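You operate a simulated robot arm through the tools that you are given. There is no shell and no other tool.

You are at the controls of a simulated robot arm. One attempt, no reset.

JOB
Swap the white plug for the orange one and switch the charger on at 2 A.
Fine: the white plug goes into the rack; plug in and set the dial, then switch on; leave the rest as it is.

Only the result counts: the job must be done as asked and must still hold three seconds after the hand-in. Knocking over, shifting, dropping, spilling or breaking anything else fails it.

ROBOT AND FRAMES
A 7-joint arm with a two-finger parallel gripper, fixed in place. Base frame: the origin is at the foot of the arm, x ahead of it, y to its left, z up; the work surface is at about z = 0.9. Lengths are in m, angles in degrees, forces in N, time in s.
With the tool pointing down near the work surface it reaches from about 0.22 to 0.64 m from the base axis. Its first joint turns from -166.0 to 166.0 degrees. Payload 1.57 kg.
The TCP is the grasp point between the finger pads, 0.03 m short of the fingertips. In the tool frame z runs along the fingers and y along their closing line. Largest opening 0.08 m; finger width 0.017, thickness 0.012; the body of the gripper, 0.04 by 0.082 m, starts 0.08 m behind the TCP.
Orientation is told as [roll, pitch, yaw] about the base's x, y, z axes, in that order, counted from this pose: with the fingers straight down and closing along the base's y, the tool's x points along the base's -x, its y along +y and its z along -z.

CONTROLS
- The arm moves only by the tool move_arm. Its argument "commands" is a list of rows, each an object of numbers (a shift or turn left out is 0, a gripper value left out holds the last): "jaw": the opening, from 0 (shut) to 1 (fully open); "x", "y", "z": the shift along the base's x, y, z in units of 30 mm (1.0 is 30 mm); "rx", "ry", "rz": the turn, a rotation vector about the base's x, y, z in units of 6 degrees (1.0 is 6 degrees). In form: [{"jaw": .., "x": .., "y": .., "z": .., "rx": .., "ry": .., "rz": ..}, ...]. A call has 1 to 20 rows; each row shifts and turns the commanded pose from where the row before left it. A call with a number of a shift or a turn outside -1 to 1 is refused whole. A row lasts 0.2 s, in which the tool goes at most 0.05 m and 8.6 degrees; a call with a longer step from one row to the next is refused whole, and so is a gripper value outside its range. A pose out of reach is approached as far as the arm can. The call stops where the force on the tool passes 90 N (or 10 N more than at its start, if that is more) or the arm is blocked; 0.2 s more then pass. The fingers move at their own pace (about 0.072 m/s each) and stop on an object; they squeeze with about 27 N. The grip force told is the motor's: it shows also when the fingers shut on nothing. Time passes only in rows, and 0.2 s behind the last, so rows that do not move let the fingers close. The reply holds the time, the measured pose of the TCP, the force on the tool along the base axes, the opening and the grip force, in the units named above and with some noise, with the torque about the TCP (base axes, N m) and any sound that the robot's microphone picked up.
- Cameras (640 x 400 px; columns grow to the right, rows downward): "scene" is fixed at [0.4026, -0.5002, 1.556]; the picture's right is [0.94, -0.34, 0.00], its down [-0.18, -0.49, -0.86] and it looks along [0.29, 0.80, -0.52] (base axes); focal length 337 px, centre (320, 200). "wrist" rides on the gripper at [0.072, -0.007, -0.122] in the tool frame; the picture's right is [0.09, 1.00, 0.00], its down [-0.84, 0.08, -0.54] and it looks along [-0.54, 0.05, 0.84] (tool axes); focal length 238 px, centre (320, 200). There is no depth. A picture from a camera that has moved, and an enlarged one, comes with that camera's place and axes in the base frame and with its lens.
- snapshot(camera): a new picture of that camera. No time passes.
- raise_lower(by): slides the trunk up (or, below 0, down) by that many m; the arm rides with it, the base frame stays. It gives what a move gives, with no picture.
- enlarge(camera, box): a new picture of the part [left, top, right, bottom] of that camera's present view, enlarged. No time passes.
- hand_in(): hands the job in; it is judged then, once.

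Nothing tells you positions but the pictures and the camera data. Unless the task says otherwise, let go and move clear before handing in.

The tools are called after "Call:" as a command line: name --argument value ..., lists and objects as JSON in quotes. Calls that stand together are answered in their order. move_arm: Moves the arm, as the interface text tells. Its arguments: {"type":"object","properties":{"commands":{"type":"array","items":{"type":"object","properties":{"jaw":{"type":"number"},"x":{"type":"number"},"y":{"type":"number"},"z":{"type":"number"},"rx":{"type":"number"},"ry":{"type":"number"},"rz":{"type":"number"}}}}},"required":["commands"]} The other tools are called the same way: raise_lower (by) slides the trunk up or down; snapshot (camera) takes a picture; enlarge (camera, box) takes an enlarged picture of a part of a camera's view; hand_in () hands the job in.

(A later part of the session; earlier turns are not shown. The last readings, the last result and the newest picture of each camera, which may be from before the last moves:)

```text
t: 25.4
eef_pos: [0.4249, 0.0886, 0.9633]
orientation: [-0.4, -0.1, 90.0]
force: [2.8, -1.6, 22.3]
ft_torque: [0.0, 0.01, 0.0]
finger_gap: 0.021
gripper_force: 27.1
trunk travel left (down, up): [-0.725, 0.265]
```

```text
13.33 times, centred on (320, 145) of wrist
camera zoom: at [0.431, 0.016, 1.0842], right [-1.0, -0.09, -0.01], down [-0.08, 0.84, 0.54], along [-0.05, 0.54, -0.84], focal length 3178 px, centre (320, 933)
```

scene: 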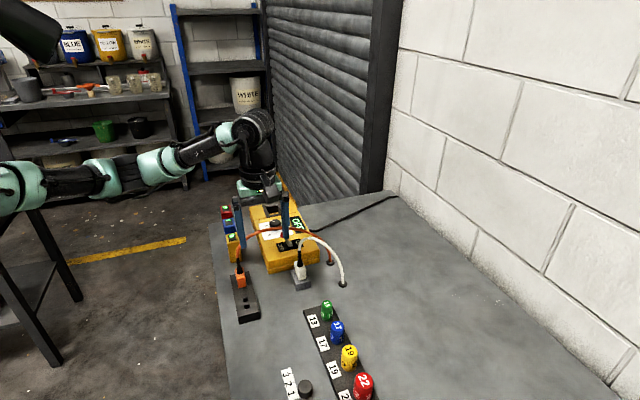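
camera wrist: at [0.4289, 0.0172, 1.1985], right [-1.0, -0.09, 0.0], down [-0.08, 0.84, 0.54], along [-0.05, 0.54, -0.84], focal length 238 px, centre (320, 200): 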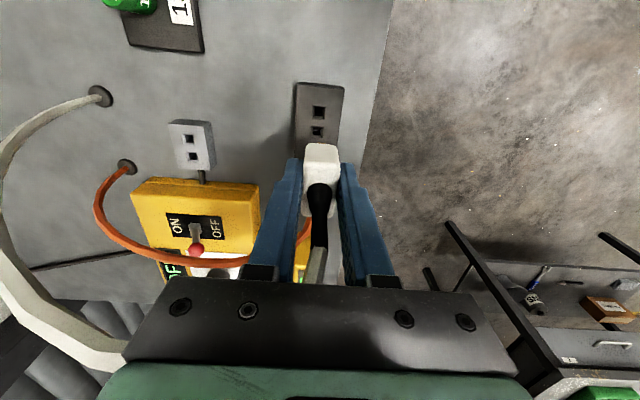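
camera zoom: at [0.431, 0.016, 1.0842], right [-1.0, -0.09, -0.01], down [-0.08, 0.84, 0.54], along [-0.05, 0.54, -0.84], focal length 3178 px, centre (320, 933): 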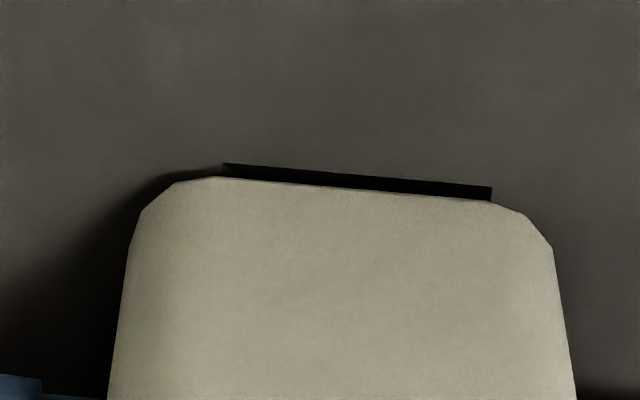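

The force rose to 22 N with no further travel, so the white plug is seated. I'll relieve the pressure, open and retract upward.

Call:
move_arm --commands '[{"z": 0.07}, {"jaw": 0.5}, {}, {}]'

Call:
move_arm --commands '[{"z": 0.3}, {"z": 0.5}, {"z": 0.5}, {"z": 0.8}, {"z": 0.8}, {"z": 0.8}, {}]'

Call:
snapshot --camera "wrist"

Call:
enlarge --camera "scene" --box '[210, 210, 350, 330]'

```text
t: 26.4
eef_pos: [0.4244, 0.0885, 0.9633]
orientation: [0.1, 0.0, 90.0]
force: [0.4, 0.4, 0.3]
ft_torque: [-0.02, -0.03, -0.02]
finger_gap: 0.04
gripper_force: 0.1
trunk travel left (down, up): [-0.725, 0.265]
```

```text
t: 28.0
eef_pos: [0.4252, 0.0909, 1.0734]
orientation: [0.0, 0.1, 90.1]
force: [-0.6, 0.0, 0.4]
ft_torque: [0.01, -0.01, -0.01]
finger_gap: 0.0401
gripper_force: 0.1
trunk travel left (down, up): [-0.725, 0.265]
```

```text
taken
camera wrist: at [0.4309, 0.0177, 1.1952], right [-1.0, -0.09, 0.0], down [-0.08, 0.84, 0.54], along [-0.05, 0.54, -0.84], focal length 238 px, centre (320, 200)
```

wrist: 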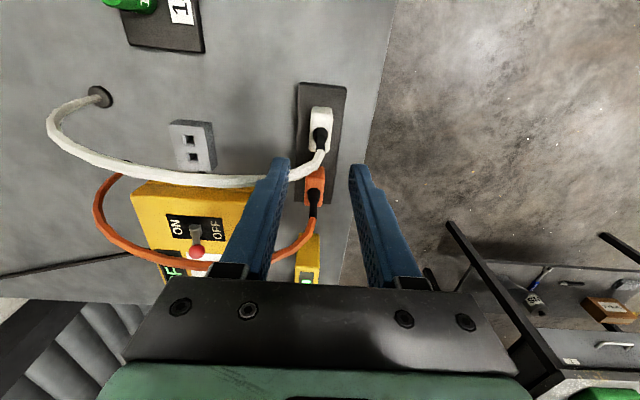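

```text
3.33 times, centred on (280, 270) of scene
camera zoom: at [0.4026, -0.5002, 1.556], right [0.94, -0.34, 0.0], down [-0.18, -0.49, -0.86], along [0.29, 0.8, -0.52], focal length 1123 px, centre (453, -33)
```

zoom: 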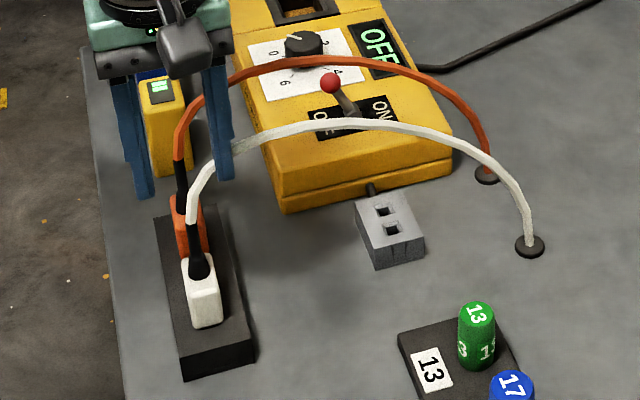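

The white plug stands upright in the rack. Now I'll move over the orange plug and look.

Call:
move_arm --commands '[{"y": 0.8}, {"y": 0.8}, {"y": 0.67}, {}, {}]'

Call:
snapshot --camera "wrist"

Call:
enlarge --camera "wrist" --box '[280, 60, 360, 180]'

```text
t: 29.2
eef_pos: [0.4234, 0.1553, 1.0745]
orientation: [0.0, 0.0, 90.0]
force: [0.4, -0.6, 0.3]
ft_torque: [0.01, 0.0, 0.01]
finger_gap: 0.0399
gripper_force: 0.0
trunk travel left (down, up): [-0.725, 0.265]
```

```text
taken
camera wrist: at [0.4306, 0.0843, 1.196], right [-1.0, -0.09, 0.0], down [-0.08, 0.84, 0.54], along [-0.05, 0.54, -0.84], focal length 238 px, centre (320, 200)
```

wrist: 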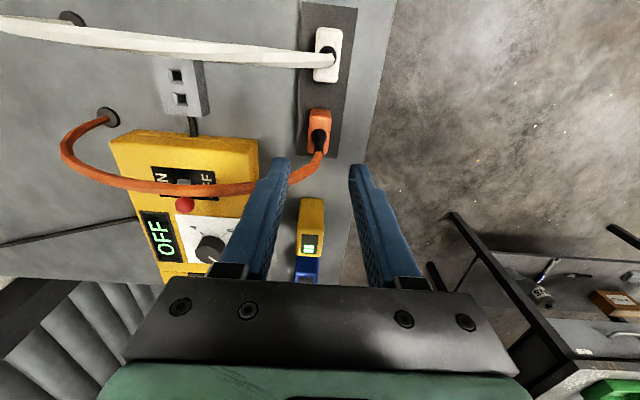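

```text
3.33 times, centred on (320, 120) of wrist
camera zoom: at [0.4306, 0.0843, 1.196], right [-1.0, -0.09, 0.0], down [-0.08, 0.84, 0.54], along [-0.05, 0.54, -0.84], focal length 794 px, centre (320, 467)
```

zoom: 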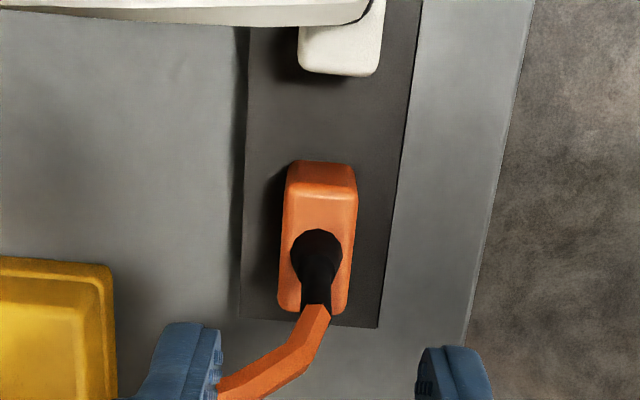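

The orange plug is at about (0.4245, 0.159). I'll correct by a few millimetres and lower to grasp height.

Call:
move_arm --commands '[{"x": 0.03, "y": 0.1}, {"z": -0.8}, {"z": -0.8}, {"z": -0.8}, {"z": -0.7}, {"z": -0.4}, {}, {}]'

Call:
snapshot --camera "wrist"

Call:
enlarge --camera "scene" --box '[210, 230, 290, 310]'

```text
t: 31.0
eef_pos: [0.4238, 0.1594, 0.9689]
orientation: [-0.1, 0.0, 90.0]
force: [1.0, 0.0, -0.3]
ft_torque: [0.0, -0.03, 0.06]
finger_gap: 0.0399
gripper_force: 0.0
trunk travel left (down, up): [-0.725, 0.265]
```

```text
taken
camera wrist: at [0.4314, 0.0871, 1.0907], right [-1.0, -0.09, 0.0], down [-0.08, 0.84, 0.54], along [-0.05, 0.54, -0.84], focal length 238 px, centre (320, 200)
```

wrist: 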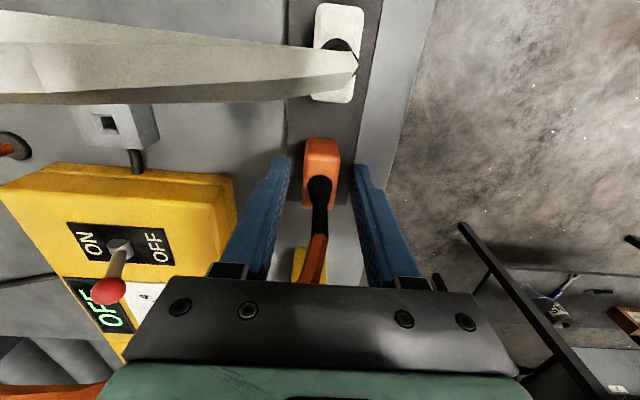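

```text
5.00 times, centred on (250, 270) of scene
camera zoom: at [0.4026, -0.5002, 1.556], right [0.94, -0.34, 0.0], down [-0.18, -0.49, -0.86], along [0.29, 0.8, -0.52], focal length 1684 px, centre (670, -150)
```

zoom: 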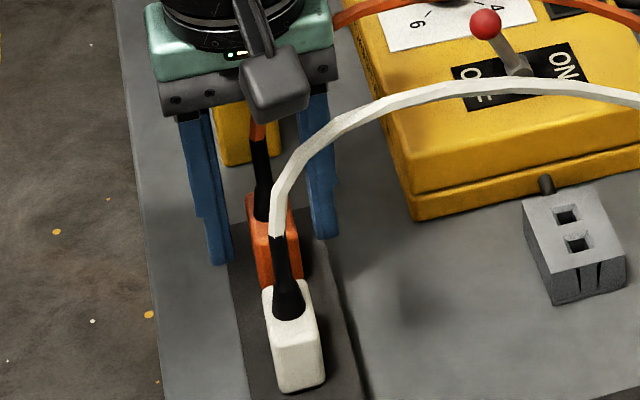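

The gripper is centred on the orange plug. I'll lower the last 6 mm and close.

Call:
move_arm --commands '[{"z": -0.19}, {}, {"jaw": 0}, {}, {}, {}]'

Call:
snapshot --camera "wrist"

```text
t: 32.4
eef_pos: [0.4257, 0.1586, 0.964]
orientation: [0.1, 0.0, 90.0]
force: [-0.3, -0.1, 0.0]
ft_torque: [0.03, 0.01, -0.05]
finger_gap: 0.0213
gripper_force: 27.0
trunk travel left (down, up): [-0.725, 0.265]
```

```text
taken
camera wrist: at [0.4319, 0.0872, 1.0852], right [-1.0, -0.09, 0.0], down [-0.08, 0.84, 0.54], along [-0.05, 0.54, -0.84], focal length 238 px, centre (320, 200)
```

wrist: 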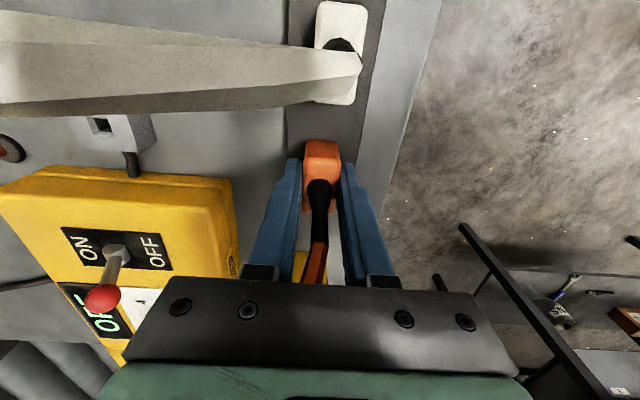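

Orange is gripped. I'll pull it straight up.

Call:
move_arm --commands '[{"z": 0.2}, {"z": 0.2}, {"z": 0.2}, {"z": 0.4}, {"z": 0.8}, {"z": 0.9}, {"z": 1}, {}]'

Call:
enlarge --camera "scene" --box '[210, 210, 350, 330]'

Call:
enlarge --camera "wrist" --box '[280, 70, 360, 190]'

```text
t: 34.2
eef_pos: [0.425, 0.1601, 1.0739]
orientation: [-0.1, 0.0, 90.1]
force: [0.1, -0.6, -0.1]
ft_torque: [0.01, -0.02, 0.0]
finger_gap: 0.0209
gripper_force: 27.2
trunk travel left (down, up): [-0.725, 0.265]
```

```text
3.33 times, centred on (280, 270) of scene
camera zoom: at [0.4026, -0.5002, 1.556], right [0.94, -0.34, 0.0], down [-0.18, -0.49, -0.86], along [0.29, 0.8, -0.52], focal length 1123 px, centre (453, -33)
```

zoom: 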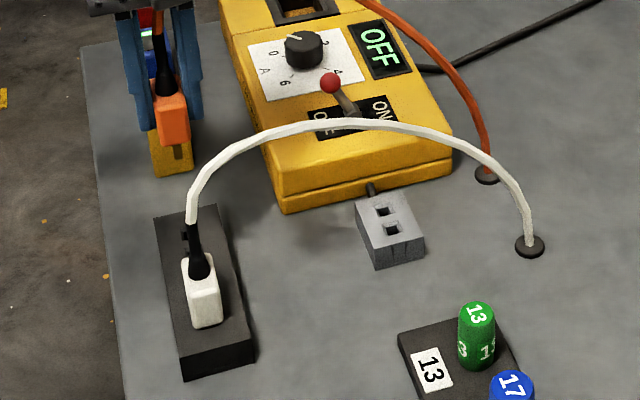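

```text
3.33 times, centred on (320, 130) of wrist
camera zoom: at [0.4314, 0.0879, 1.1956], right [-1.0, -0.09, 0.0], down [-0.08, 0.84, 0.54], along [-0.05, 0.54, -0.84], focal length 794 px, centre (320, 433)
```

zoom: 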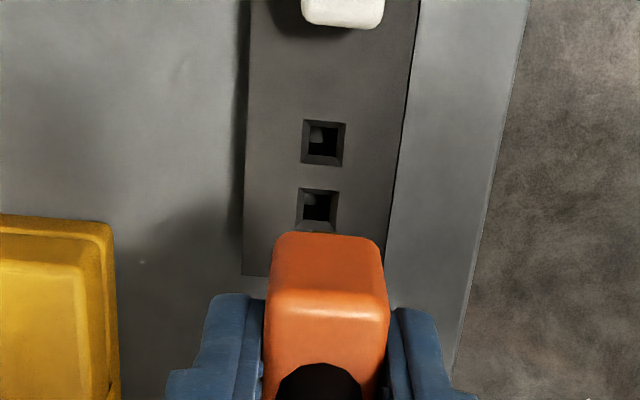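

Orange is free of the rack. I'll carry it over to the charger's socket.

Call:
move_arm --commands '[{"x": 1, "y": -0.2}, {"x": 1, "y": -0.2}, {"x": 1, "y": -0.2}, {"x": 1, "y": -0.2}, {"x": 0.97, "y": -0.05}, {}, {}]'

Call:
snapshot --camera "wrist"

Call:
enlarge --camera "wrist" --box '[280, 70, 360, 190]'

Call:
enlarge --camera "scene" --box '[265, 220, 345, 300]'

```text
t: 35.8
eef_pos: [0.5746, 0.1353, 1.0731]
orientation: [-0.1, 0.0, 90.0]
force: [-0.5, -0.5, -0.3]
ft_torque: [-0.01, 0.0, -0.01]
finger_gap: 0.0213
gripper_force: 27.1
trunk travel left (down, up): [-0.725, 0.265]
```

```text
taken
camera wrist: at [0.581, 0.062, 1.194], right [-1.0, -0.09, 0.0], down [-0.08, 0.84, 0.54], along [-0.05, 0.54, -0.84], focal length 238 px, centre (320, 200)
```

wrist: 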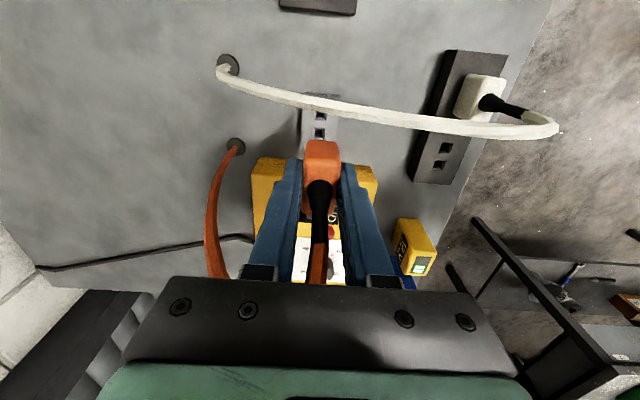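

```text
3.33 times, centred on (320, 130) of wrist
camera zoom: at [0.581, 0.062, 1.194], right [-1.0, -0.09, 0.0], down [-0.08, 0.84, 0.54], along [-0.05, 0.54, -0.84], focal length 794 px, centre (320, 433)
```

zoom: 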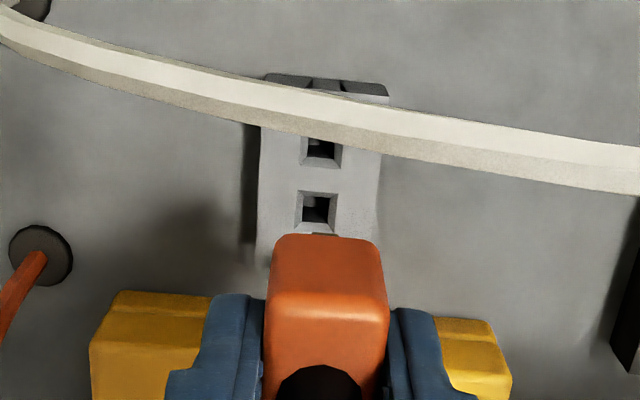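

```text
5.00 times, centred on (305, 260) of scene
camera zoom: at [0.4026, -0.5002, 1.556], right [0.94, -0.34, 0.0], down [-0.18, -0.49, -0.86], along [0.29, 0.8, -0.52], focal length 1684 px, centre (395, -100)
```

zoom: 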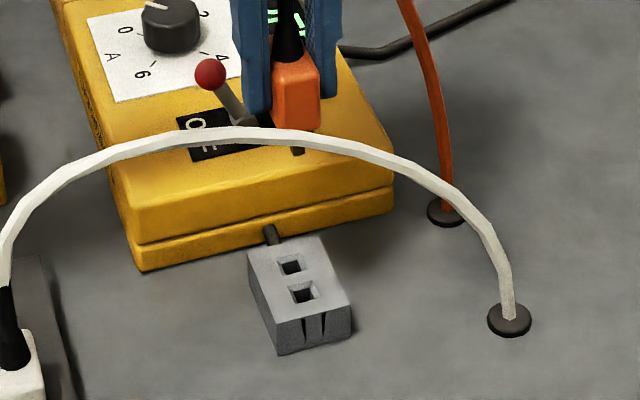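

The socket hole centre is at about (0.575, 0.1334) and the plug is close to that. I'll lower partway and re-check.

Call:
move_arm --commands '[{"y": -0.02}, {"z": -0.7}, {"z": -0.7}, {"z": -0.7}, {"z": -0.3}, {}, {}]'

Call:
enlarge --camera "wrist" --box '[295, 95, 345, 165]'

Call:
enlarge --camera "scene" --box '[275, 240, 335, 300]'

```text
t: 37.4
eef_pos: [0.5758, 0.134, 1.0012]
orientation: [0.0, 0.1, 90.0]
force: [0.2, -0.3, -0.7]
ft_torque: [-0.01, -0.01, -0.02]
finger_gap: 0.0211
gripper_force: 26.9
trunk travel left (down, up): [-0.725, 0.265]
```

```text
5.71 times, centred on (320, 130) of wrist
camera zoom: at [0.5824, 0.0621, 1.1227], right [-1.0, -0.09, 0.0], down [-0.08, 0.84, 0.54], along [-0.05, 0.54, -0.84], focal length 1362 px, centre (320, 600)
```

zoom: 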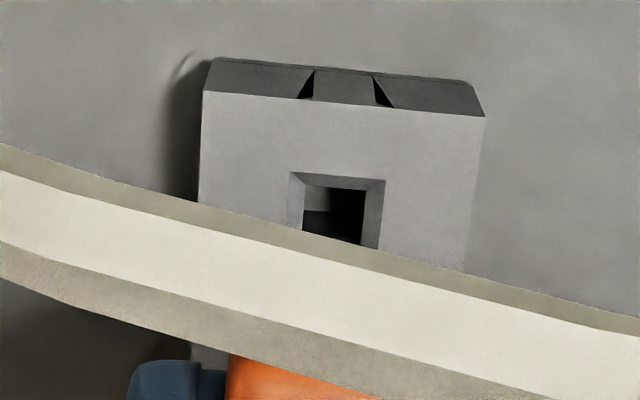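

```text
6.67 times, centred on (305, 270) of scene
camera zoom: at [0.4026, -0.5002, 1.556], right [0.94, -0.34, 0.0], down [-0.18, -0.49, -0.86], along [0.29, 0.8, -0.52], focal length 2246 px, centre (420, -267)
```

zoom: 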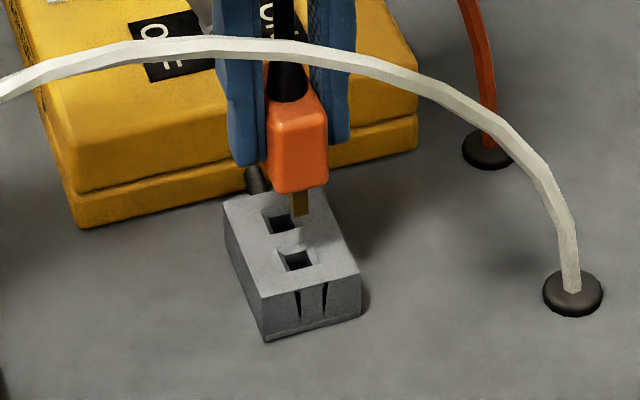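

Call:
enlarge --camera "scene" --box '[285, 250, 321, 280]'

Call:
enlarge --camera "wrist" --box '[300, 105, 345, 145]'

```text
13.33 times, centred on (303, 265) of scene
camera zoom: at [0.4026, -0.5002, 1.556], right [0.94, -0.34, 0.0], down [-0.18, -0.49, -0.86], along [0.29, 0.8, -0.52], focal length 4492 px, centre (547, -667)
```

zoom: 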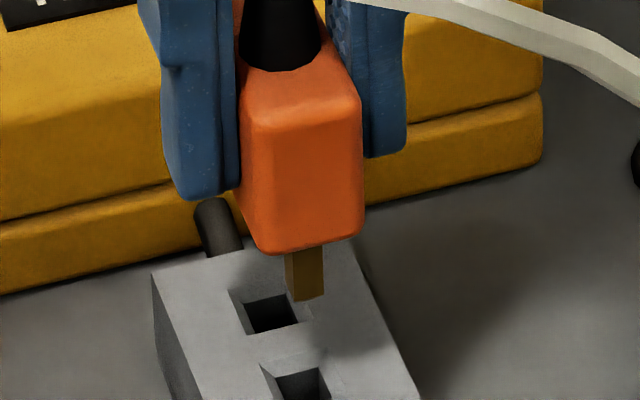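

```text
10.00 times, centred on (322, 125) of wrist
camera zoom: at [0.5824, 0.0621, 1.1227], right [-1.0, -0.09, 0.0], down [-0.08, 0.84, 0.54], along [-0.05, 0.54, -0.84], focal length 2384 px, centre (295, 950)
```

zoom: 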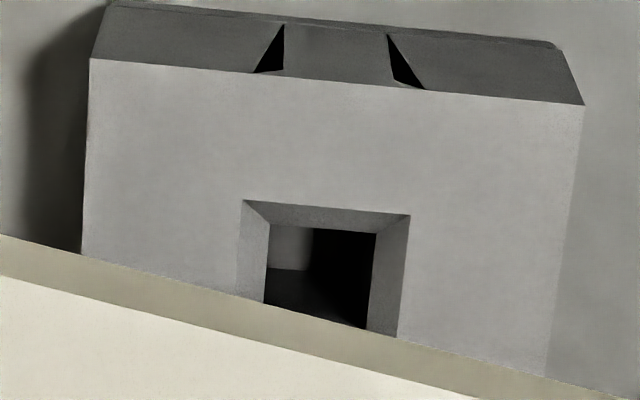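

The white cable blocks the wrist view here, and the scene view hints at a small offset. I'll lower until the prongs are just above the socket and compare there, where parallax is smallest.

Call:
move_arm --commands '[{"x": -0.03, "z": -0.25}, {"z": -0.25}, {}, {}]'

Call:
enlarge --camera "scene" --box '[285, 254, 321, 284]'

Call:
snapshot --camera "wrist"

Call:
enlarge --camera "wrist" --box '[290, 100, 350, 180]'

```text
t: 38.4
eef_pos: [0.5753, 0.1334, 0.9872]
orientation: [-0.1, 0.0, 90.0]
force: [-0.1, 1.0, 0.2]
ft_torque: [-0.02, 0.0, 0.01]
finger_gap: 0.0211
gripper_force: 27.3
trunk travel left (down, up): [-0.725, 0.265]
```

```text
13.33 times, centred on (303, 269) of scene
camera zoom: at [0.4026, -0.5002, 1.556], right [0.94, -0.34, 0.0], down [-0.18, -0.49, -0.86], along [0.29, 0.8, -0.52], focal length 4492 px, centre (547, -720)
```

zoom: 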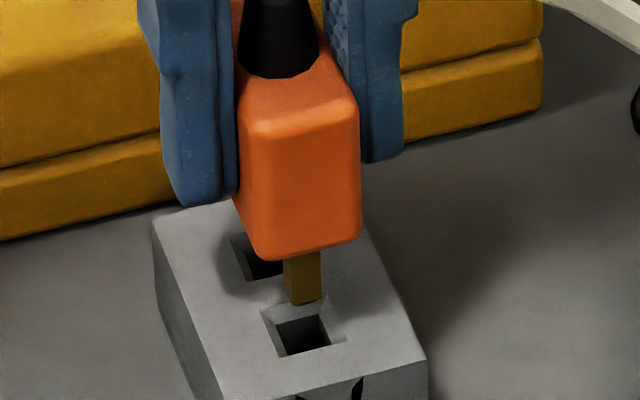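

```text
taken
camera wrist: at [0.5814, 0.0615, 1.1086], right [-1.0, -0.09, 0.0], down [-0.08, 0.84, 0.54], along [-0.05, 0.54, -0.84], focal length 238 px, centre (320, 200)
```

wrist: 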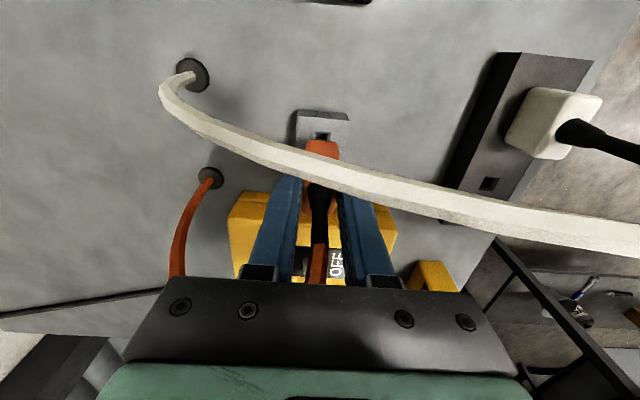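

```text
5.00 times, centred on (320, 140) of wrist
camera zoom: at [0.5814, 0.0615, 1.1086], right [-1.0, -0.09, 0.0], down [-0.08, 0.84, 0.54], along [-0.05, 0.54, -0.84], focal length 1192 px, centre (320, 500)
```

zoom: 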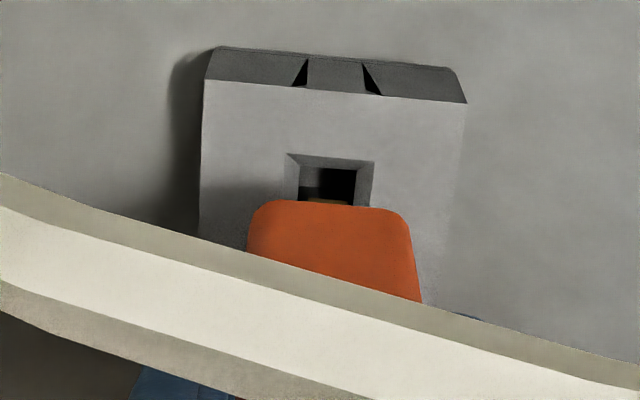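

At this height the prong tip sits centred over the hole in both views. I'll insert slowly.

Call:
move_arm --commands '[{"z": -0.15}, {"z": -0.15}, {"z": -0.15}, {}]'

Call:
enlarge --camera "scene" --box '[285, 254, 321, 284]'

```text
t: 39.4
eef_pos: [0.5746, 0.1339, 0.9742]
orientation: [0.0, 0.0, 90.1]
force: [-0.5, 0.1, -0.9]
ft_torque: [0.01, 0.0, 0.03]
finger_gap: 0.0211
gripper_force: 26.9
trunk travel left (down, up): [-0.725, 0.265]
```

```text
13.33 times, centred on (303, 269) of scene
camera zoom: at [0.4026, -0.5002, 1.556], right [0.94, -0.34, 0.0], down [-0.18, -0.49, -0.86], along [0.29, 0.8, -0.52], focal length 4492 px, centre (547, -720)
```

zoom: 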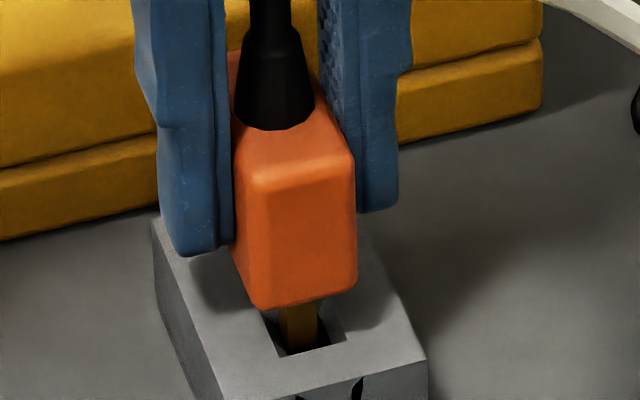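

The prongs are entering cleanly. I'll continue down to seat the plug.

Call:
move_arm --commands '[{"z": -0.12}, {"z": -0.1}, {"z": -0.08}, {}]'

Call:
enlarge --camera "scene" --box '[285, 254, 321, 284]'

```text
t: 40.4
eef_pos: [0.573, 0.1336, 0.9662]
orientation: [0.0, 0.1, 89.9]
force: [-0.4, -0.1, -0.8]
ft_torque: [0.01, -0.01, -0.02]
finger_gap: 0.0209
gripper_force: 27.0
trunk travel left (down, up): [-0.725, 0.265]
```

```text
13.33 times, centred on (303, 269) of scene
camera zoom: at [0.4026, -0.5002, 1.556], right [0.94, -0.34, 0.0], down [-0.18, -0.49, -0.86], along [0.29, 0.8, -0.52], focal length 4492 px, centre (547, -720)
```

zoom: 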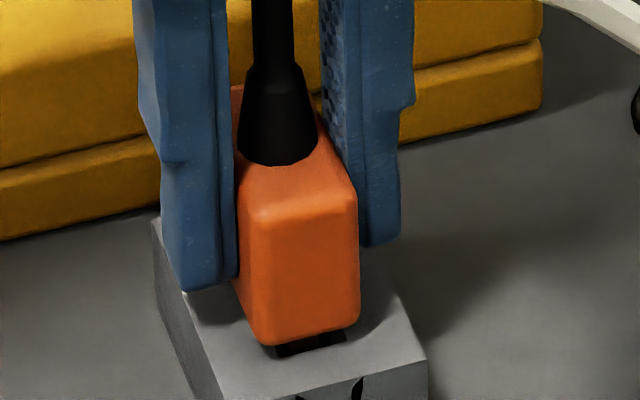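

Call:
move_arm --commands '[{"z": -0.06}, {"z": -0.05}, {}]'

```text
t: 41.2
eef_pos: [0.5739, 0.1339, 0.9645]
orientation: [-0.2, -0.1, 89.9]
force: [-0.7, 0.6, 9.7]
ft_torque: [0.07, 0.1, 0.0]
finger_gap: 0.0212
gripper_force: 27.2
trunk travel left (down, up): [-0.725, 0.265]
```

Call:
move_arm --commands '[{"z": -0.05}, {}]'

Call:
enlarge --camera "scene" --box '[285, 254, 321, 284]'

Call:
enlarge --camera "scene" --box '[240, 190, 330, 260]'

```text
t: 41.8
eef_pos: [0.5743, 0.1334, 0.9619]
orientation: [-0.1, -0.1, 90.0]
force: [-0.1, 1.5, 10.6]
ft_torque: [-0.02, 0.05, -0.01]
finger_gap: 0.0211
gripper_force: 26.7
trunk travel left (down, up): [-0.725, 0.265]
```

```text
13.33 times, centred on (303, 269) of scene
camera zoom: at [0.4026, -0.5002, 1.556], right [0.94, -0.34, 0.0], down [-0.18, -0.49, -0.86], along [0.29, 0.8, -0.52], focal length 4492 px, centre (547, -720)
```

zoom: 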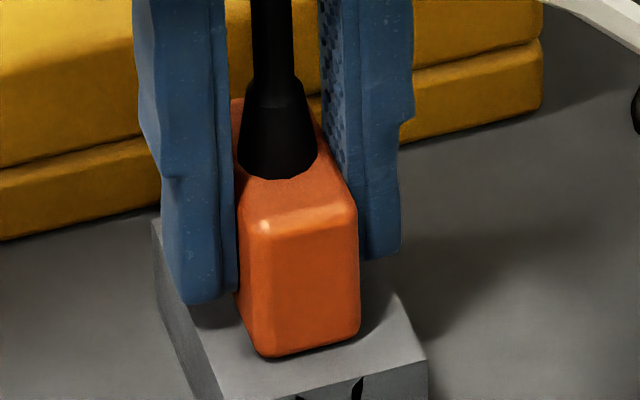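

```text
5.71 times, centred on (285, 225) of scene
camera zoom: at [0.4026, -0.5002, 1.556], right [0.94, -0.34, 0.0], down [-0.18, -0.49, -0.86], along [0.29, 0.8, -0.52], focal length 1925 px, centre (520, 57)
```

zoom: 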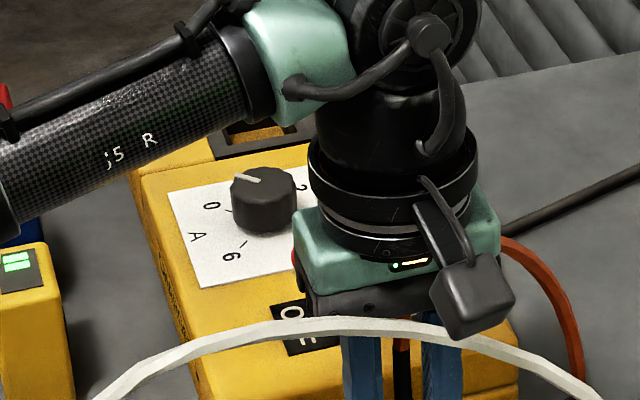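

It's still travelling at about 10 N, so I'll press until it stops moving.

Call:
move_arm --commands '[{"z": -0.04}, {}]'

```text
t: 42.4
eef_pos: [0.5744, 0.1344, 0.9618]
orientation: [-0.3, -0.1, 90.1]
force: [1.1, 2.8, 19.5]
ft_torque: [-0.06, 0.05, 0.0]
finger_gap: 0.0211
gripper_force: 27.4
trunk travel left (down, up): [-0.725, 0.265]
```

Call:
move_arm --commands '[{"z": -0.04}, {}]'

Call:
enlarge --camera "scene" --box '[285, 254, 321, 284]'

Call:
enlarge --camera "wrist" --box '[290, 100, 350, 180]'

```text
t: 43.0
eef_pos: [0.5743, 0.1329, 0.96]
orientation: [-0.3, -0.2, 90.0]
force: [0.9, 2.6, 22.0]
ft_torque: [0.02, 0.08, 0.01]
finger_gap: 0.0211
gripper_force: 27.2
trunk travel left (down, up): [-0.725, 0.265]
```

```text
13.33 times, centred on (303, 269) of scene
camera zoom: at [0.4026, -0.5002, 1.556], right [0.94, -0.34, 0.0], down [-0.18, -0.49, -0.86], along [0.29, 0.8, -0.52], focal length 4492 px, centre (547, -720)
```

zoom: 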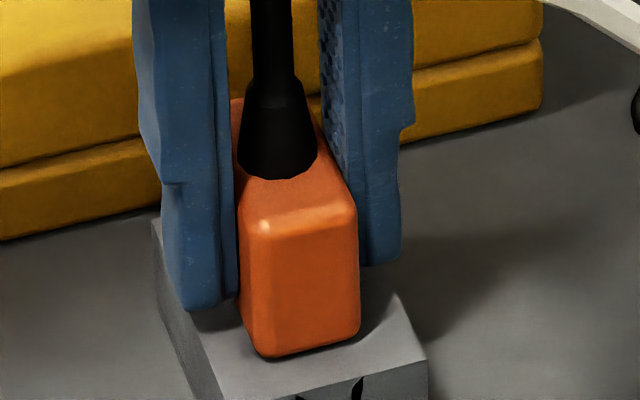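

```text
5.00 times, centred on (320, 140) of wrist
camera zoom: at [0.5798, 0.0613, 1.0818], right [-1.0, -0.09, -0.01], down [-0.08, 0.84, 0.54], along [-0.04, 0.54, -0.84], focal length 1192 px, centre (320, 500)
```

zoom: 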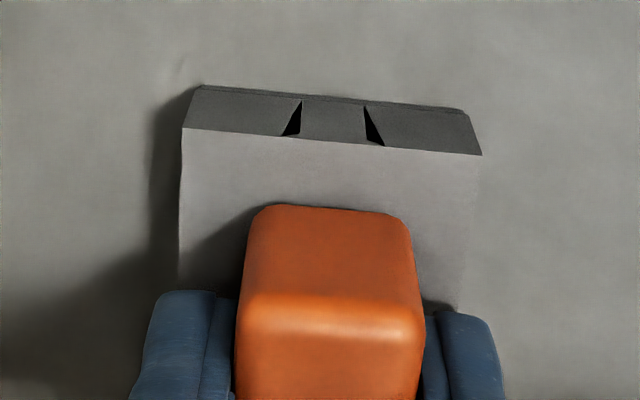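

The fingers now slide on the plug while the plug stays put, so orange is fully seated. I'll relieve the pressure, open and retract.

Call:
move_arm --commands '[{"z": 0.08}, {"jaw": 0.5}, {}, {}]'

Call:
move_arm --commands '[{"z": 0.3}, {"z": 0.6}, {"z": 0.8}, {"z": 1}, {"z": 1}, {"z": 1}, {}]'

Call:
enlarge --camera "scene" --box '[210, 190, 350, 330]'

Call:
snapshot --camera "wrist"

```text
t: 44.0
eef_pos: [0.5742, 0.1343, 0.9596]
orientation: [0.0, 0.0, 90.0]
force: [0.1, 0.1, 0.2]
ft_torque: [-0.04, 0.02, 0.0]
finger_gap: 0.0398
gripper_force: 0.0
trunk travel left (down, up): [-0.725, 0.265]
```

```text
t: 45.6
eef_pos: [0.5752, 0.1324, 1.101]
orientation: [0.0, 0.0, 90.0]
force: [-0.5, 0.0, 0.4]
ft_torque: [0.0, -0.02, 0.03]
finger_gap: 0.0401
gripper_force: 0.1
trunk travel left (down, up): [-0.725, 0.265]
```

```text
2.86 times, centred on (280, 260) of scene
camera zoom: at [0.4026, -0.5002, 1.556], right [0.94, -0.34, 0.0], down [-0.18, -0.49, -0.86], along [0.29, 0.8, -0.52], focal length 962 px, centre (434, 29)
```

zoom: 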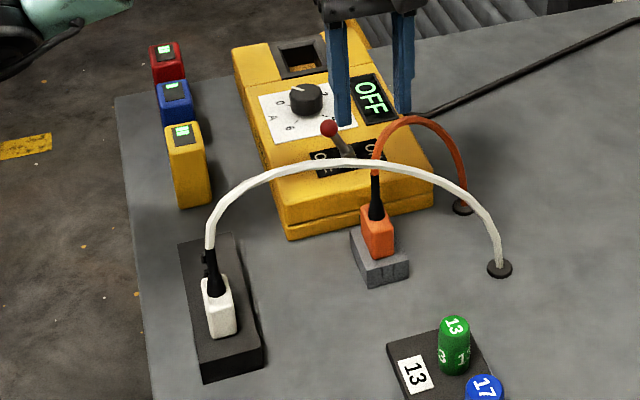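

```text
taken
camera wrist: at [0.5809, 0.061, 1.2227], right [-1.0, -0.09, 0.0], down [-0.08, 0.84, 0.54], along [-0.05, 0.54, -0.84], focal length 238 px, centre (320, 200)
```

wrist: 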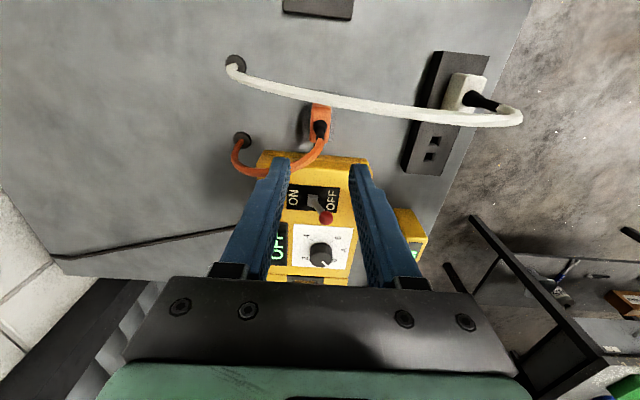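

Both plugs are seated. Next is the dial: I'll move above it, keeping the tool at yaw 90° so I can turn it −90° to yaw 0.

Call:
move_arm --commands '[{"y": 0.9, "jaw": 0.75}, {"y": 0.9, "x": -0.2}, {"y": 0.9, "x": -0.2}, {"y": 0.9, "x": -0.2}, {"y": 0.9, "x": -0.1}, {"y": 0.9}, {"y": 0.9}, {}, {}]'

Call:
snapshot --camera "wrist"

Call:
enlarge --camera "wrist" --box '[260, 60, 380, 180]'

Call:
snapshot --camera "scene"

```text
t: 47.6
eef_pos: [0.5508, 0.3226, 1.1033]
orientation: [0.1, -0.1, 89.9]
force: [-0.2, -0.2, 0.3]
ft_torque: [-0.03, 0.0, 0.0]
finger_gap: 0.0599
gripper_force: 0.0
trunk travel left (down, up): [-0.725, 0.265]
```

```text
taken
camera wrist: at [0.558, 0.2502, 1.2237], right [-1.0, -0.09, 0.0], down [-0.08, 0.84, 0.54], along [-0.05, 0.54, -0.84], focal length 238 px, centre (320, 200)
```

wrist: 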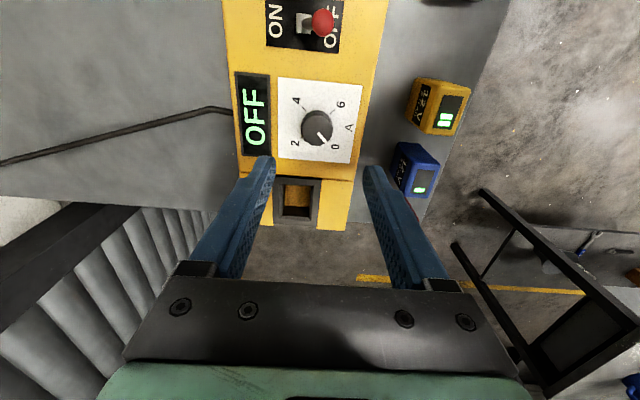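

```text
3.33 times, centred on (320, 120) of wrist
camera zoom: at [0.558, 0.2502, 1.2237], right [-1.0, -0.09, 0.0], down [-0.08, 0.84, 0.54], along [-0.05, 0.54, -0.84], focal length 794 px, centre (320, 467)
```

zoom: 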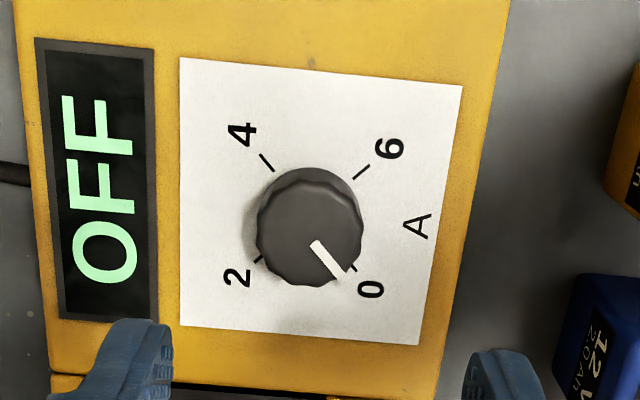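

```text
taken
```

scene: 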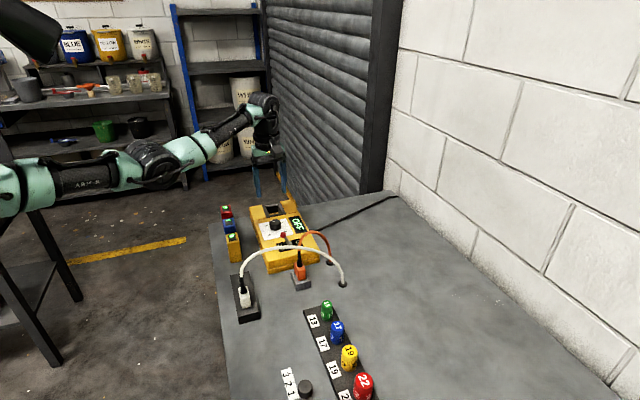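

The dial reads 0, with its centre at about (0.5543, 0.325), plate at z≈0.949 and knob top at ≈0.970. I'll align and lower partway, checking reach.

Call:
move_arm --commands '[{"x": 0.1, "y": 0.07}, {"z": -0.8}, {"z": -0.8}, {"z": -0.8}, {}, {}]'

Call:
snapshot --camera "wrist"

Call:
enlarge --camera "wrist" --box '[260, 70, 380, 190]'

```text
t: 49.0
eef_pos: [0.5571, 0.3239, 1.0283]
orientation: [0.0, 0.0, 90.0]
force: [0.2, 0.0, -0.4]
ft_torque: [0.02, 0.03, 0.03]
finger_gap: 0.0599
gripper_force: 0.0
trunk travel left (down, up): [-0.725, 0.265]
```

```text
taken
camera wrist: at [0.5633, 0.2521, 1.15], right [-1.0, -0.09, 0.0], down [-0.08, 0.84, 0.54], along [-0.05, 0.54, -0.84], focal length 238 px, centre (320, 200)
```

wrist: 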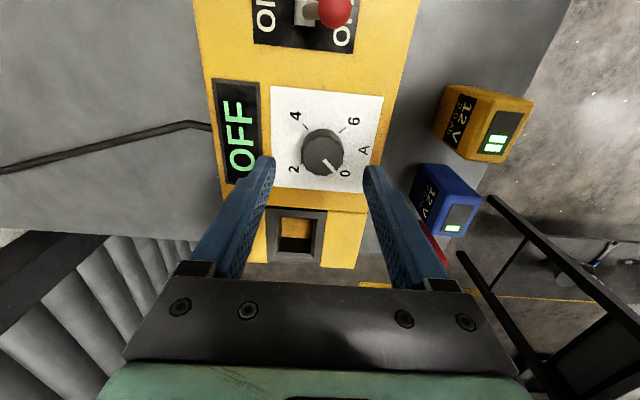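

```text
3.33 times, centred on (320, 130) of wrist
camera zoom: at [0.5633, 0.2521, 1.15], right [-1.0, -0.09, 0.0], down [-0.08, 0.84, 0.54], along [-0.05, 0.54, -0.84], focal length 794 px, centre (320, 433)
```

zoom: 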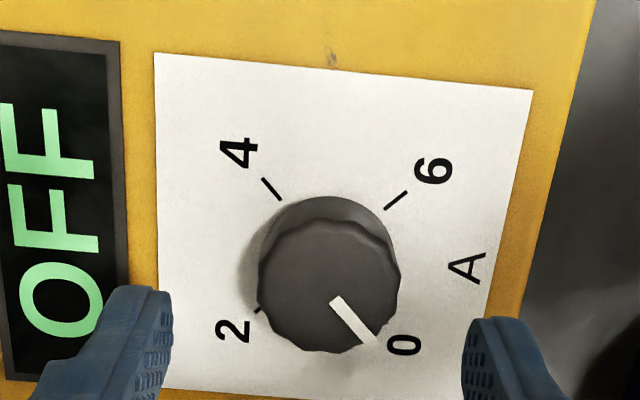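

Knob centre is confirmed at (0.5543, 0.3255). I'll shift −2 mm in x and +1 mm in y, then lower so the fingertips stop just above the plate.

Call:
move_arm --commands '[{"x": -0.073, "y": 0.04}, {"z": -0.5}, {"z": -0.5}, {"z": -0.4}, {}, {}]'

Call:
snapshot --camera "wrist"

Call:
enlarge --camera "scene" --box '[240, 190, 310, 260]'

```text
t: 50.4
eef_pos: [0.5511, 0.3233, 0.9882]
orientation: [-0.1, 0.0, 90.0]
force: [0.5, 0.2, -0.1]
ft_torque: [-0.01, -0.01, -0.02]
finger_gap: 0.0599
gripper_force: 0.1
out of reach, approached as far as the arm can: row 4
trunk travel left (down, up): [-0.725, 0.265]
```

```text
taken
camera wrist: at [0.5559, 0.2508, 1.1091], right [-1.0, -0.09, 0.0], down [-0.08, 0.84, 0.54], along [-0.05, 0.54, -0.84], focal length 238 px, centre (320, 200)
```

wrist: 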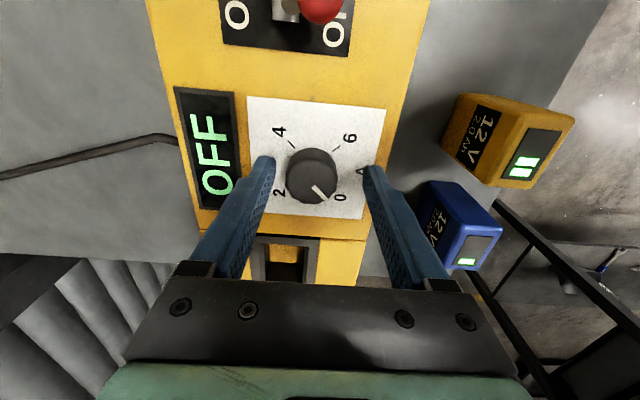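

```text
5.71 times, centred on (275, 225) of scene
camera zoom: at [0.4026, -0.5002, 1.556], right [0.94, -0.34, 0.0], down [-0.18, -0.49, -0.86], along [0.29, 0.8, -0.52], focal length 1925 px, centre (577, 57)
```

zoom: 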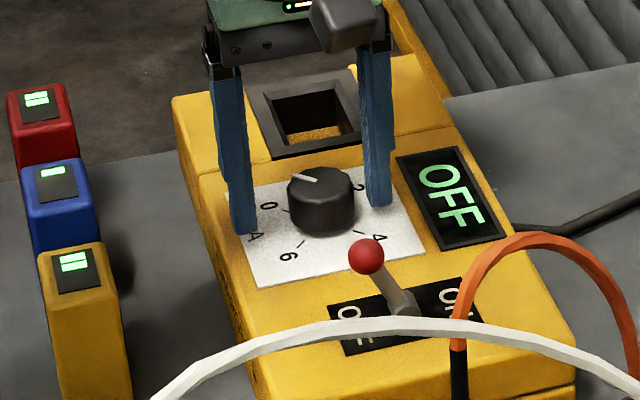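

At this height the arm is just out of reach. I'll lift the tool, lower the trunk by 0.08 m to gain reach, and come back down.

Call:
move_arm --commands '[{"z": 0.8}, {"z": 0.8}, {"z": 0.8}, {"z": 0.8}, {}, {}]'

Call:
snapshot --camera "scene"

```text
t: 51.8
eef_pos: [0.5506, 0.3219, 1.086]
orientation: [0.0, 0.0, 90.0]
force: [0.0, -0.5, -1.2]
ft_torque: [0.0, -0.03, -0.03]
finger_gap: 0.06
gripper_force: 0.1
trunk travel left (down, up): [-0.725, 0.265]
```

```text
taken
```

scene: 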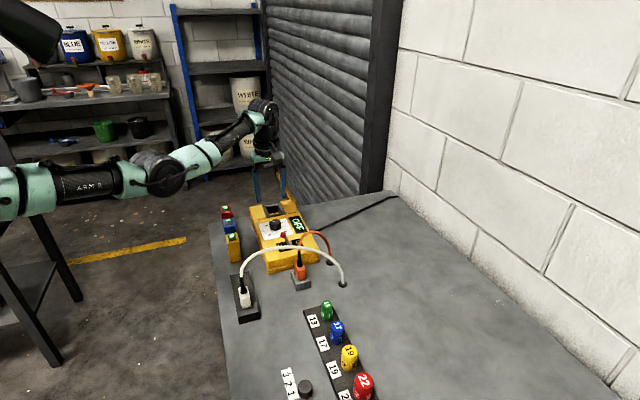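

Call:
raise_lower --by -0.07

Call:
snapshot --camera "scene"

Call:
snapshot --camera "wrist"

```text
t: 52.9
eef_pos: [0.5498, 0.3221, 1.015]
orientation: [0.0, 0.1, 90.0]
force: [0.3, -0.1, -0.3]
ft_torque: [-0.01, 0.01, 0.02]
finger_gap: 0.06
gripper_force: 0.1
trunk travel left (down, up): [-0.655, 0.335]
```

```text
taken
```

scene: 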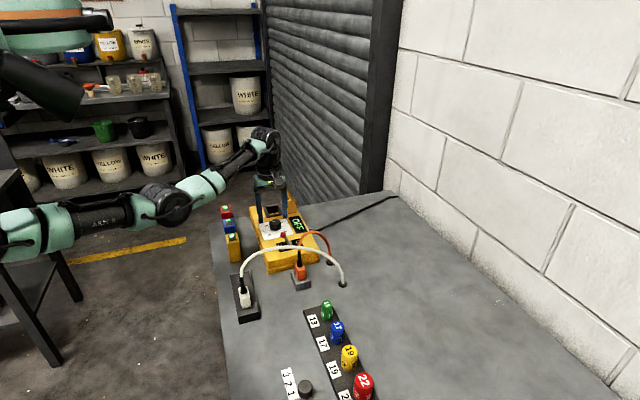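

```text
taken
camera wrist: at [0.5558, 0.2498, 1.1372], right [-1.0, -0.09, 0.0], down [-0.08, 0.84, 0.54], along [-0.05, 0.54, -0.84], focal length 238 px, centre (320, 200)
```

wrist: 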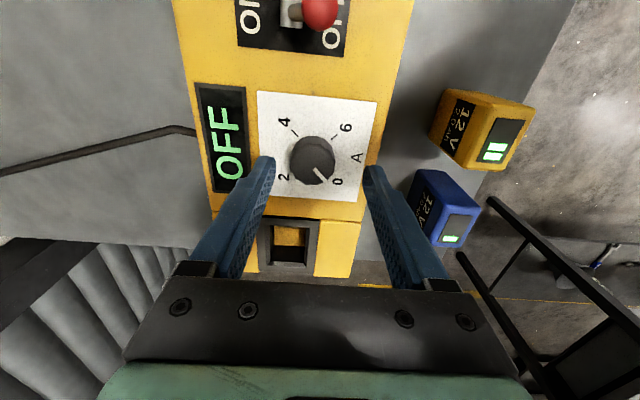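

Call:
move_arm --commands '[{"x": 0.183, "y": 0.123}, {"z": -0.4}, {}, {}]'

Call:
enlarge --camera "wrist" --box '[260, 100, 380, 220]'

```text
t: 53.9
eef_pos: [0.5548, 0.3256, 1.0038]
orientation: [0.0, 0.1, 90.0]
force: [0.2, -0.7, -0.4]
ft_torque: [0.02, -0.02, -0.02]
finger_gap: 0.06
gripper_force: 0.1
trunk travel left (down, up): [-0.655, 0.335]
```

```text
3.33 times, centred on (320, 160) of wrist
camera zoom: at [0.5613, 0.2531, 1.1248], right [-1.0, -0.09, 0.0], down [-0.08, 0.84, 0.54], along [-0.05, 0.54, -0.84], focal length 794 px, centre (320, 333)
```

zoom: 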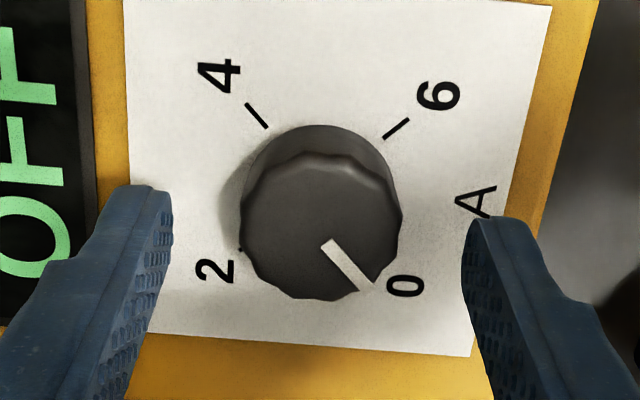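

The gripper is centred on the knob. I'll lower 18 mm and grip.

Call:
move_arm --commands '[{"z": -0.3}, {"z": -0.3}, {}, {"jaw": 0}, {}, {}, {}]'

Call:
enlarge --camera "wrist" --box '[260, 100, 380, 220]'

Call:
enlarge --camera "scene" --box '[240, 190, 310, 260]'

```text
t: 55.5
eef_pos: [0.5547, 0.3255, 0.9849]
orientation: [0.0, 0.1, 90.0]
force: [-2.6, -0.6, -1.6]
ft_torque: [-0.02, 0.21, 0.0]
finger_gap: 0.0333
gripper_force: 41.2
trunk travel left (down, up): [-0.655, 0.335]
```

```text
3.33 times, centred on (320, 160) of wrist
camera zoom: at [0.5615, 0.2527, 1.1066], right [-1.0, -0.09, 0.0], down [-0.08, 0.84, 0.54], along [-0.05, 0.54, -0.84], focal length 794 px, centre (320, 333)
```

zoom: 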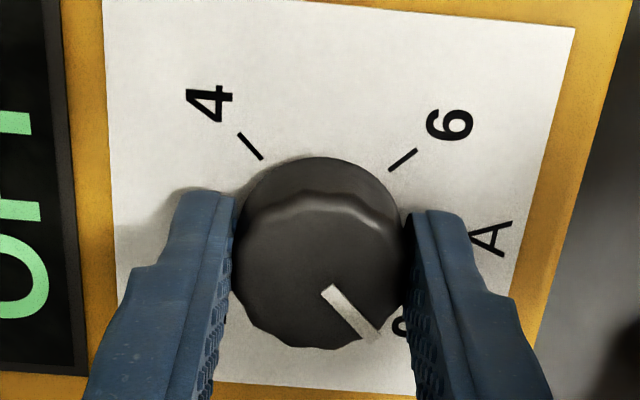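

```text
5.71 times, centred on (275, 225) of scene
camera zoom: at [0.4026, -0.5002, 1.556], right [0.94, -0.34, 0.0], down [-0.18, -0.49, -0.86], along [0.29, 0.8, -0.52], focal length 1925 px, centre (577, 57)
```

zoom: 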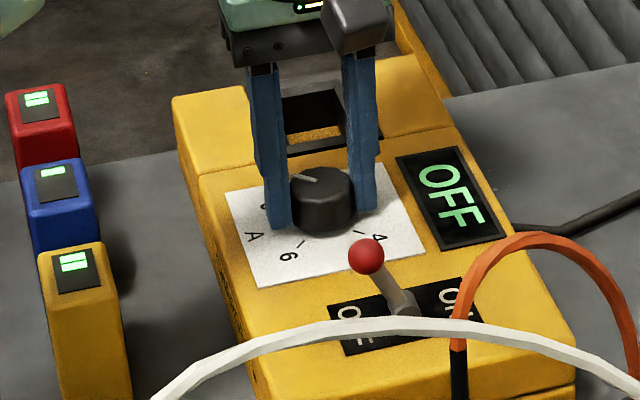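

The knob is gripped. I'll turn it −42° first and check how it tracks.

Call:
move_arm --commands '[{"rz": -1}, {"rz": -1}, {"rz": -1}, {"rz": -1}, {"rz": -1}, {"rz": -1}, {"rz": -1}, {}]'

Call:
enlarge --camera "wrist" --box '[260, 100, 380, 220]'

```text
t: 57.3
eef_pos: [0.5549, 0.3248, 0.9851]
orientation: [0.0, 0.1, 48.0]
force: [-5.1, -7.1, -8.8]
ft_torque: [-0.03, 0.04, 0.03]
finger_gap: 0.0332
gripper_force: 41.2
trunk travel left (down, up): [-0.655, 0.335]
```

```text
3.33 times, centred on (320, 160) of wrist
camera zoom: at [0.5114, 0.2671, 1.1068], right [-0.8, 0.6, 0.0], down [0.5, 0.67, 0.54], along [0.32, 0.43, -0.84], focal length 794 px, centre (320, 333)
```

zoom: 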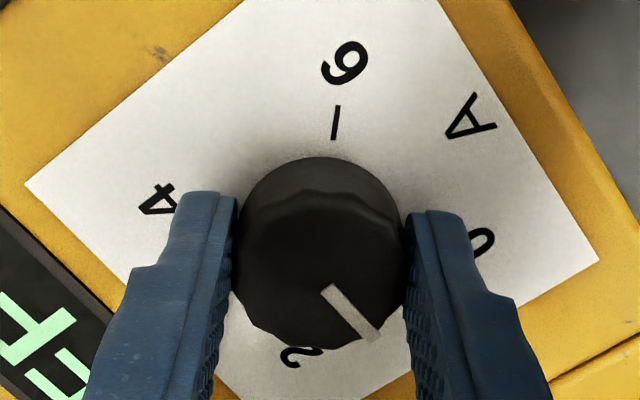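

The knob turns with the gripper without slipping. I'll continue the remaining 48°.

Call:
move_arm --commands '[{"rz": -1}, {"rz": -1}, {"rz": -1}, {"rz": -1}, {"rz": -1}, {"rz": -1}, {"rz": -1}, {"rz": -1}, {}, {}]'

Call:
enlarge --camera "wrist" --box '[260, 100, 380, 220]'

Call:
enlarge --camera "scene" --box '[240, 190, 310, 260]'

```text
t: 59.5
eef_pos: [0.5561, 0.3243, 0.9858]
orientation: [-0.1, 0.1, -0.1]
force: [-5.9, -9.5, -8.0]
ft_torque: [-0.2, 0.32, 0.0]
finger_gap: 0.0336
gripper_force: 41.2
trunk travel left (down, up): [-0.655, 0.335]
```

```text
3.33 times, centred on (320, 160) of wrist
camera zoom: at [0.4828, 0.3185, 1.1068], right [-0.09, 1.0, 0.0], down [0.84, 0.08, 0.54], along [0.54, 0.05, -0.84], focal length 794 px, centre (320, 333)
```

zoom: 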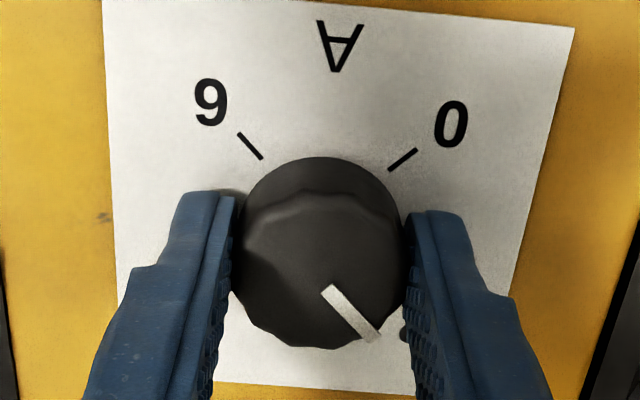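

```text
5.71 times, centred on (275, 225) of scene
camera zoom: at [0.4026, -0.5002, 1.556], right [0.94, -0.34, 0.0], down [-0.18, -0.49, -0.86], along [0.29, 0.8, -0.52], focal length 1925 px, centre (577, 57)
```

zoom: 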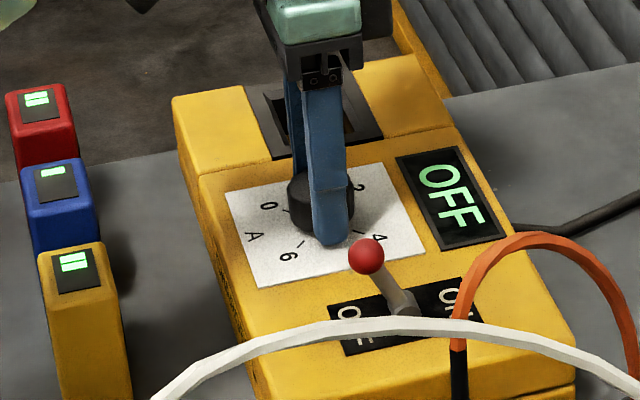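

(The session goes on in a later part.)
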